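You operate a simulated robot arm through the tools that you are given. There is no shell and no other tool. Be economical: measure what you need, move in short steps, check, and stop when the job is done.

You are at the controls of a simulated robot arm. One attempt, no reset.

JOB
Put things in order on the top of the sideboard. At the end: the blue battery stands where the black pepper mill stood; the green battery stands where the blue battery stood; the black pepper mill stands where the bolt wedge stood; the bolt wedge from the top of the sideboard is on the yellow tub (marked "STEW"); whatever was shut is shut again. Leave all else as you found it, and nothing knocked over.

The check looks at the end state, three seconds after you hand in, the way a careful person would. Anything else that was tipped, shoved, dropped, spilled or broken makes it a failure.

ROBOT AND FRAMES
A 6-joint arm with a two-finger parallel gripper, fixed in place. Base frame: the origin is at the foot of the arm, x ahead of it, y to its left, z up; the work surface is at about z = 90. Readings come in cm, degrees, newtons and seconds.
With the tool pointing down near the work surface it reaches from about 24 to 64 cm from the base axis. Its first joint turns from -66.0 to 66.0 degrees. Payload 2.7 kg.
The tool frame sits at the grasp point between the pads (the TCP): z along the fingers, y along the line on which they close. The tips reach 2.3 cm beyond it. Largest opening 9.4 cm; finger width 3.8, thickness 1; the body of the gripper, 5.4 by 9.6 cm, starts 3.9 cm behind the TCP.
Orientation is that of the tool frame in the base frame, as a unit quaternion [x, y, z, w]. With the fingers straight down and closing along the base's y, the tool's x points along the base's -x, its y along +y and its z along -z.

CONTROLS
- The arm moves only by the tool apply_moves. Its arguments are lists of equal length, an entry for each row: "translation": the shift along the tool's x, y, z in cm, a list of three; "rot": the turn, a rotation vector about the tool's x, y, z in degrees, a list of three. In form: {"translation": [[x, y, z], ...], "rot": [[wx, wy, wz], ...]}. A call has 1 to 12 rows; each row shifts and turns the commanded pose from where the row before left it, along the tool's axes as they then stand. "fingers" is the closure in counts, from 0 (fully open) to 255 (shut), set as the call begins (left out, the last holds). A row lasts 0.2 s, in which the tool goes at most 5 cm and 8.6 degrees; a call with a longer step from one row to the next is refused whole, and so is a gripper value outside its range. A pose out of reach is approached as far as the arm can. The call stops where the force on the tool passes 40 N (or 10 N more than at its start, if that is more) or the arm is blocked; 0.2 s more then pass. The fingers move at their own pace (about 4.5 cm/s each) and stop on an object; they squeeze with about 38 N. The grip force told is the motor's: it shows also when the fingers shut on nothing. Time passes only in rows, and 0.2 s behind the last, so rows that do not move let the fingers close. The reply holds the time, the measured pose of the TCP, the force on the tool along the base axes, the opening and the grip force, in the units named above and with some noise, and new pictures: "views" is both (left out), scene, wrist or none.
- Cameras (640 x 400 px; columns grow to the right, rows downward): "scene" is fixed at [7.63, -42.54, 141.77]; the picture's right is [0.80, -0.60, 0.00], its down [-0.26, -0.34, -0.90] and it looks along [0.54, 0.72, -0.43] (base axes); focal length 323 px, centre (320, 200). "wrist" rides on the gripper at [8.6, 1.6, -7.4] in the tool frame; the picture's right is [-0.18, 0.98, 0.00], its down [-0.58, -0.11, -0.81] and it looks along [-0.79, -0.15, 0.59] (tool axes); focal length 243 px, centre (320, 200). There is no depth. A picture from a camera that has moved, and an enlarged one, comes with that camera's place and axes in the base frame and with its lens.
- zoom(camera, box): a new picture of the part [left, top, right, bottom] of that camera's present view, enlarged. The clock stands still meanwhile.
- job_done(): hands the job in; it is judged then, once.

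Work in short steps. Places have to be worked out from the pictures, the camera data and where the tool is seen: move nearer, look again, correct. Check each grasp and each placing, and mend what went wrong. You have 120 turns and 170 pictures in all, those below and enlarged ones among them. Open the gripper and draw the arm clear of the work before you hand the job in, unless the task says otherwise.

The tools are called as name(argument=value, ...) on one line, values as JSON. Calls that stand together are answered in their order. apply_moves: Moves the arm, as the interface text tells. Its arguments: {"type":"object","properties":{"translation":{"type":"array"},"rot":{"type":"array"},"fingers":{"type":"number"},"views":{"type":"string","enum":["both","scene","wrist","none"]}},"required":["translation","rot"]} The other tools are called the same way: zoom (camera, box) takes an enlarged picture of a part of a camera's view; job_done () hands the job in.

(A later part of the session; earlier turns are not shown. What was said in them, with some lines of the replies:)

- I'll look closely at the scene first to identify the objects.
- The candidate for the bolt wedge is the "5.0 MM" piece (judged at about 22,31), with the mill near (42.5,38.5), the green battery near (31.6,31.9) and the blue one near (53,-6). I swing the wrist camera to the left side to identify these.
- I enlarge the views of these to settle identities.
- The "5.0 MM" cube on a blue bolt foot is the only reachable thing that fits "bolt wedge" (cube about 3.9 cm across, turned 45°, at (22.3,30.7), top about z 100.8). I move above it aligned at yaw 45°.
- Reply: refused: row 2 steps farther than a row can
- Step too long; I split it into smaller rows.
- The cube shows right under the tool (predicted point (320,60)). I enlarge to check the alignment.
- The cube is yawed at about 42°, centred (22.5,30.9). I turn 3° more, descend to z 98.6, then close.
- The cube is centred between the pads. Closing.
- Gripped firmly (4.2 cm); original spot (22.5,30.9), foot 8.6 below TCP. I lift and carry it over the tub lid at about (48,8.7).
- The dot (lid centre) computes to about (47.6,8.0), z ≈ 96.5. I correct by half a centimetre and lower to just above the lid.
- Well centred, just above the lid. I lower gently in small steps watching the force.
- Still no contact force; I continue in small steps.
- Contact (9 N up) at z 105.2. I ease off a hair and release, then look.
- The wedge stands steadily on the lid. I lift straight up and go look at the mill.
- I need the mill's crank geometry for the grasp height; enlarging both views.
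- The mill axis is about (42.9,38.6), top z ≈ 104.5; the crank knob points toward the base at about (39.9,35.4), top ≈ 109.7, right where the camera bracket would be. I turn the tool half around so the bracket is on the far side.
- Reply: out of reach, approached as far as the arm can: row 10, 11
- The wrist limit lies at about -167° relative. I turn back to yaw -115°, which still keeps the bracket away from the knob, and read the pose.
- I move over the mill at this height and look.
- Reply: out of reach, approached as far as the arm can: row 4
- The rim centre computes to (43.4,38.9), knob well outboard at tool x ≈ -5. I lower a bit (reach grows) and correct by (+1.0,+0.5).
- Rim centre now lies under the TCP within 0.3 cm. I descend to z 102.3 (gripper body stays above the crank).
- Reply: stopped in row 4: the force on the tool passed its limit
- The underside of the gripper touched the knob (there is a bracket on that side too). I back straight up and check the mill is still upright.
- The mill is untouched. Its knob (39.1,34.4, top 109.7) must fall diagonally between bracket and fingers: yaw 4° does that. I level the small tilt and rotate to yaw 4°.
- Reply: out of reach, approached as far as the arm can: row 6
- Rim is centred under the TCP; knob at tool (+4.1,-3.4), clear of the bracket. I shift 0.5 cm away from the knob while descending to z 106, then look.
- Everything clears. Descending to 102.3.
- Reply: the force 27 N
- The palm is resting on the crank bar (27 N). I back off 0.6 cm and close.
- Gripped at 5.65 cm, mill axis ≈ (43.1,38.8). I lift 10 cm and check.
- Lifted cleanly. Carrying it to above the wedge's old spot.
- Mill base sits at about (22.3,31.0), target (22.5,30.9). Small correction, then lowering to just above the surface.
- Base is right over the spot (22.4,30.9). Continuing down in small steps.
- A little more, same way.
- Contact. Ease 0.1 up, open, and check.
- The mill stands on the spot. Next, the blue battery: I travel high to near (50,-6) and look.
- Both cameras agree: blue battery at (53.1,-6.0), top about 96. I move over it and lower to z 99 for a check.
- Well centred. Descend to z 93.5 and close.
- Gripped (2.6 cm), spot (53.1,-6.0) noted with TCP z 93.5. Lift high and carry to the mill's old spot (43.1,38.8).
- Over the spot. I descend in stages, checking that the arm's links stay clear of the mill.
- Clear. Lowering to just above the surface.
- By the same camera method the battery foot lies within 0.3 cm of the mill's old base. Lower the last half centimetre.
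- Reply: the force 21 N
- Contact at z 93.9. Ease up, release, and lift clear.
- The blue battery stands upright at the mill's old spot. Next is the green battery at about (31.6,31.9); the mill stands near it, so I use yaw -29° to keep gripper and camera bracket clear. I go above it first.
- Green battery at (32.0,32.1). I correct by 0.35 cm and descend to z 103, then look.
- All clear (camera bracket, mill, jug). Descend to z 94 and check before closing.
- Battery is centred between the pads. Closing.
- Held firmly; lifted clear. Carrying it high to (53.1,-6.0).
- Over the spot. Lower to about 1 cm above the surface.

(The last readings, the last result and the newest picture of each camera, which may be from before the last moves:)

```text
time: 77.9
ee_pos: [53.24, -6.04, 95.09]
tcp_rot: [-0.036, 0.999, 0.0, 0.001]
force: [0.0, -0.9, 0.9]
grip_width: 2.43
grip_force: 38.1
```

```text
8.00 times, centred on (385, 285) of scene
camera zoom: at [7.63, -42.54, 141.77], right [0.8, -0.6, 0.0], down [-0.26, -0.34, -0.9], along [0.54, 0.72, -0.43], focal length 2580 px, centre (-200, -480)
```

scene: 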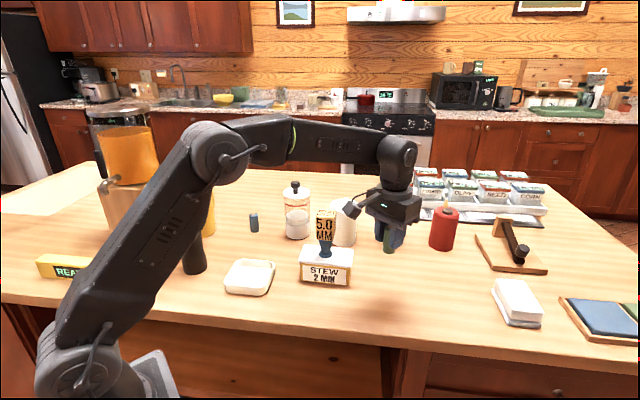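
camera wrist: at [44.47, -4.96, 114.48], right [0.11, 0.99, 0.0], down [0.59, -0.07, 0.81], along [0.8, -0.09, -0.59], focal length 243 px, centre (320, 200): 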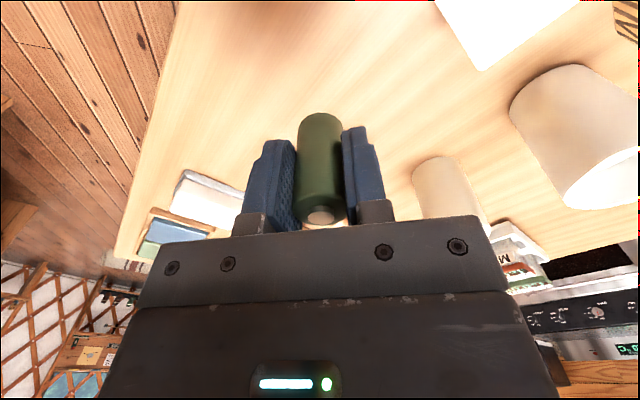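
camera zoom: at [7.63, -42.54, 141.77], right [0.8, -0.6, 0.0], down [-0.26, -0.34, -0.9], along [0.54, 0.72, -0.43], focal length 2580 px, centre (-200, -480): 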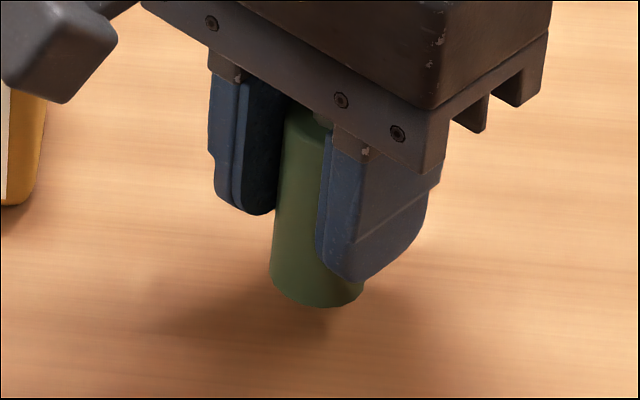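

Aligned with the old footprint, about 1 cm up. Lower gently.

apply_moves(translation=[[0, 0, 0.5], [0, 0, 0.2], [0, 0, 0]], rot=[[0, 0, 0], [0, 0, 0], [0, 0, 0]], views="none")

apply_moves(translation=[[0, 0, 0.15], [0, 0, 0]], rot=[[0, 0, 0], [0, 0, 0]], views="none")

apply_moves(translation=[[0, 0, 0.12], [0, 0, 0]], rot=[[0, 0, 0], [0, 0, 0]], views="none")

```text
time: 78.7
ee_pos: [53.22, -5.95, 94.51]
tcp_rot: [-0.035, 0.999, 0.0, 0.001]
force: [-0.2, 0.4, -0.8]
grip_width: 2.41
grip_force: 38.0
```

```text
time: 79.3
ee_pos: [53.11, -6.04, 94.21]
tcp_rot: [-0.035, 0.999, 0.0, 0.001]
force: [0.4, 0.3, -0.3]
grip_width: 2.45
grip_force: 37.7
```

```text
time: 79.9
ee_pos: [53.25, -5.96, 94.07]
tcp_rot: [-0.035, 0.999, -0.001, 0.001]
force: [-0.6, 0.7, -0.7]
grip_width: 2.44
grip_force: 38.1
```

Not yet touching; two more small steps.

apply_moves(translation=[[0, 0, 0.12], [0, 0, 0]], rot=[[0, 0, 0], [0, 0, 0]], views="none")

apply_moves(translation=[[0, 0, 0.08], [0, 0, 0]], rot=[[0, 0, 0], [0, 0, 0]], views="none")

```text
time: 80.5
ee_pos: [53.23, -6.06, 94.05]
tcp_rot: [-0.036, 0.999, 0.0, 0.0]
force: [-0.5, 0.2, 3.6]
grip_width: 2.44
grip_force: 38.2
```

```text
time: 81.1
ee_pos: [53.22, -6.12, 94.11]
tcp_rot: [-0.037, 0.999, 0.0, 0.002]
force: [-3.1, 0.9, 10.9]
grip_width: 2.41
grip_force: 37.9
```

Contact. Release and lift clear.

apply_moves(translation=[[0, 0, -0.08], [0, 0, 0]], rot=[[0, 0, 0], [0, 0, 0]], views="none")

apply_moves(translation=[[0, 0, 0], [0, 0, 0], [0, 0, 0], [0, 0, 0], [0, 0, 0]], rot=[[0, 0, 0], [0, 0, 0], [0, 0, 0], [0, 0, 0], [0, 0, 0]], fingers=0, views="none")

apply_moves(translation=[[0, 0, -2], [0, 0, -4.5], [0, 0, -4.5], [0, 0, -4.5], [0, 0, -4.5], [0, 0, -4.5], [0, 0, 0]], rot=[[0, 0, 0], [0, 0, 0], [0, 0, 0], [0, 0, 0], [0, 0, 0], [0, 0, 0], [0, 0, 0]], views="both")

zoom(camera="scene", box=[160, 180, 420, 310])

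```text
time: 81.7
ee_pos: [53.25, -6.03, 94.01]
tcp_rot: [-0.036, 0.999, 0.0, 0.001]
force: [1.7, -2.4, 7.7]
grip_width: 2.43
grip_force: 37.8
```

```text
time: 82.9
ee_pos: [53.14, -5.88, 94.07]
tcp_rot: [-0.036, 0.999, 0.0, 0.001]
force: [0.3, 0.4, -0.3]
grip_width: 9.39
grip_force: 0.2
```

```text
time: 84.5
ee_pos: [52.96, -5.82, 118.52]
tcp_rot: [-0.036, 0.999, 0.0, 0.001]
force: [0.5, -0.1, -0.2]
grip_width: 9.41
grip_force: 0.1
camera wrist: at [44.26, -4.98, 126.0], right [0.11, 0.99, 0.0], down [0.59, -0.07, 0.81], along [0.8, -0.09, -0.59], focal length 243 px, centre (320, 200)
```

scene: 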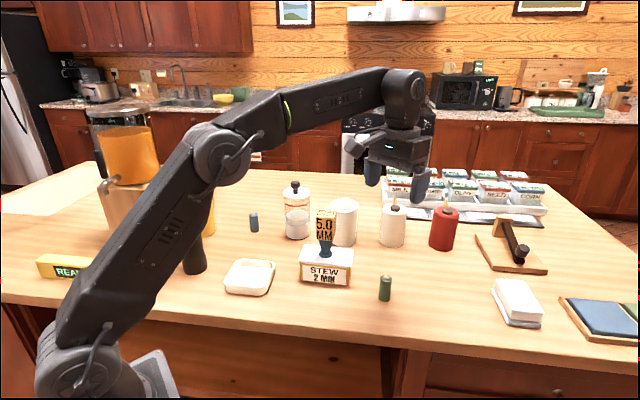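
wrist: 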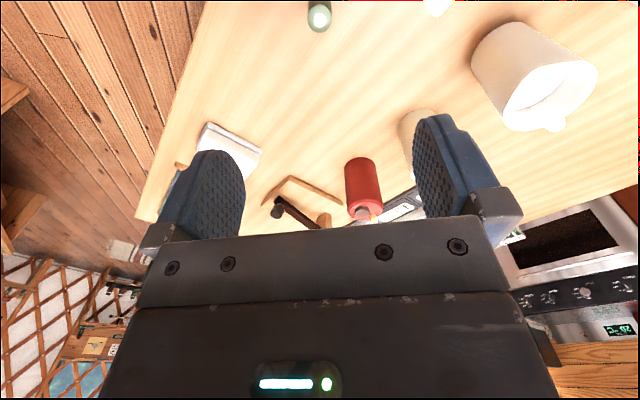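

```text
2.46 times, centred on (290, 245) of scene
camera zoom: at [7.63, -42.54, 141.77], right [0.8, -0.6, 0.0], down [-0.26, -0.34, -0.9], along [0.54, 0.72, -0.43], focal length 794 px, centre (394, 89)
```

zoom: 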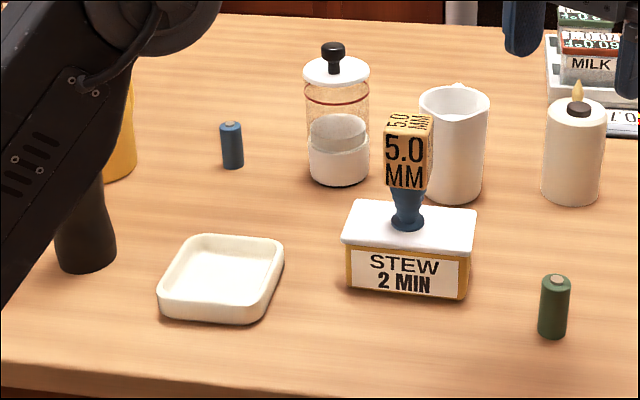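

Everything stands in its place. I draw the arm back and make a last check of the mill.

apply_moves(translation=[[4, 0, -1], [4, 0, -1], [4, 0, -1], [3, 0, 0], [0, 0, 0], [0, 0, 0]], rot=[[0, 0, 0], [0, 0, 0], [0, 0, 0], [0, 0, 0], [0, 0, 0], [0, 0, 0]])

```text
time: 85.9
ee_pos: [38.23, -7.08, 121.82]
tcp_rot: [-0.035, 0.999, 0.0, 0.0]
force: [0.2, -0.7, -0.4]
grip_width: 9.39
grip_force: 0.1
camera wrist: at [29.47, -6.15, 129.26], right [0.11, 0.99, 0.0], down [0.59, -0.07, 0.81], along [0.8, -0.09, -0.59], focal length 243 px, centre (320, 200)
```

scene: 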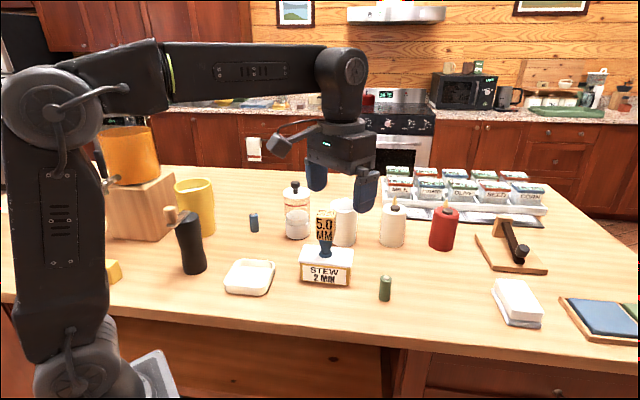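
wrist: 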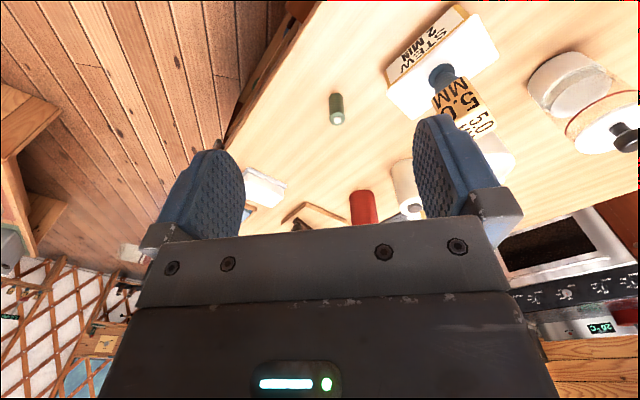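

The mill, both batteries and the wedge all stand upright in their places, the gripper is open and the arm is clear, so I hand in.

job_done()

```text
The job is handed in.
```

I've handed the job in with all four moves made. In the last pictures everything stood upright, and the gripper was open and clear.

- **Blue battery:** it stands where the black pepper mill stood, to within a few millimetres.
- **Green battery:** it stands where the blue battery stood.
- **Black pepper mill:** it stands where the bolt wedge stood.
- **Bolt wedge:** it stands on the lid of the yellow "STEW" tub. I took the "5.0 MM" cube on its blue foot to be the wedge, as nothing else within reach fitted the name.

While I was lining up on the mill, the gripper touched its knob and later rested on its crank. The mill stayed upright and looked unmoved. I opened nothing, and the tub lid stayed on.
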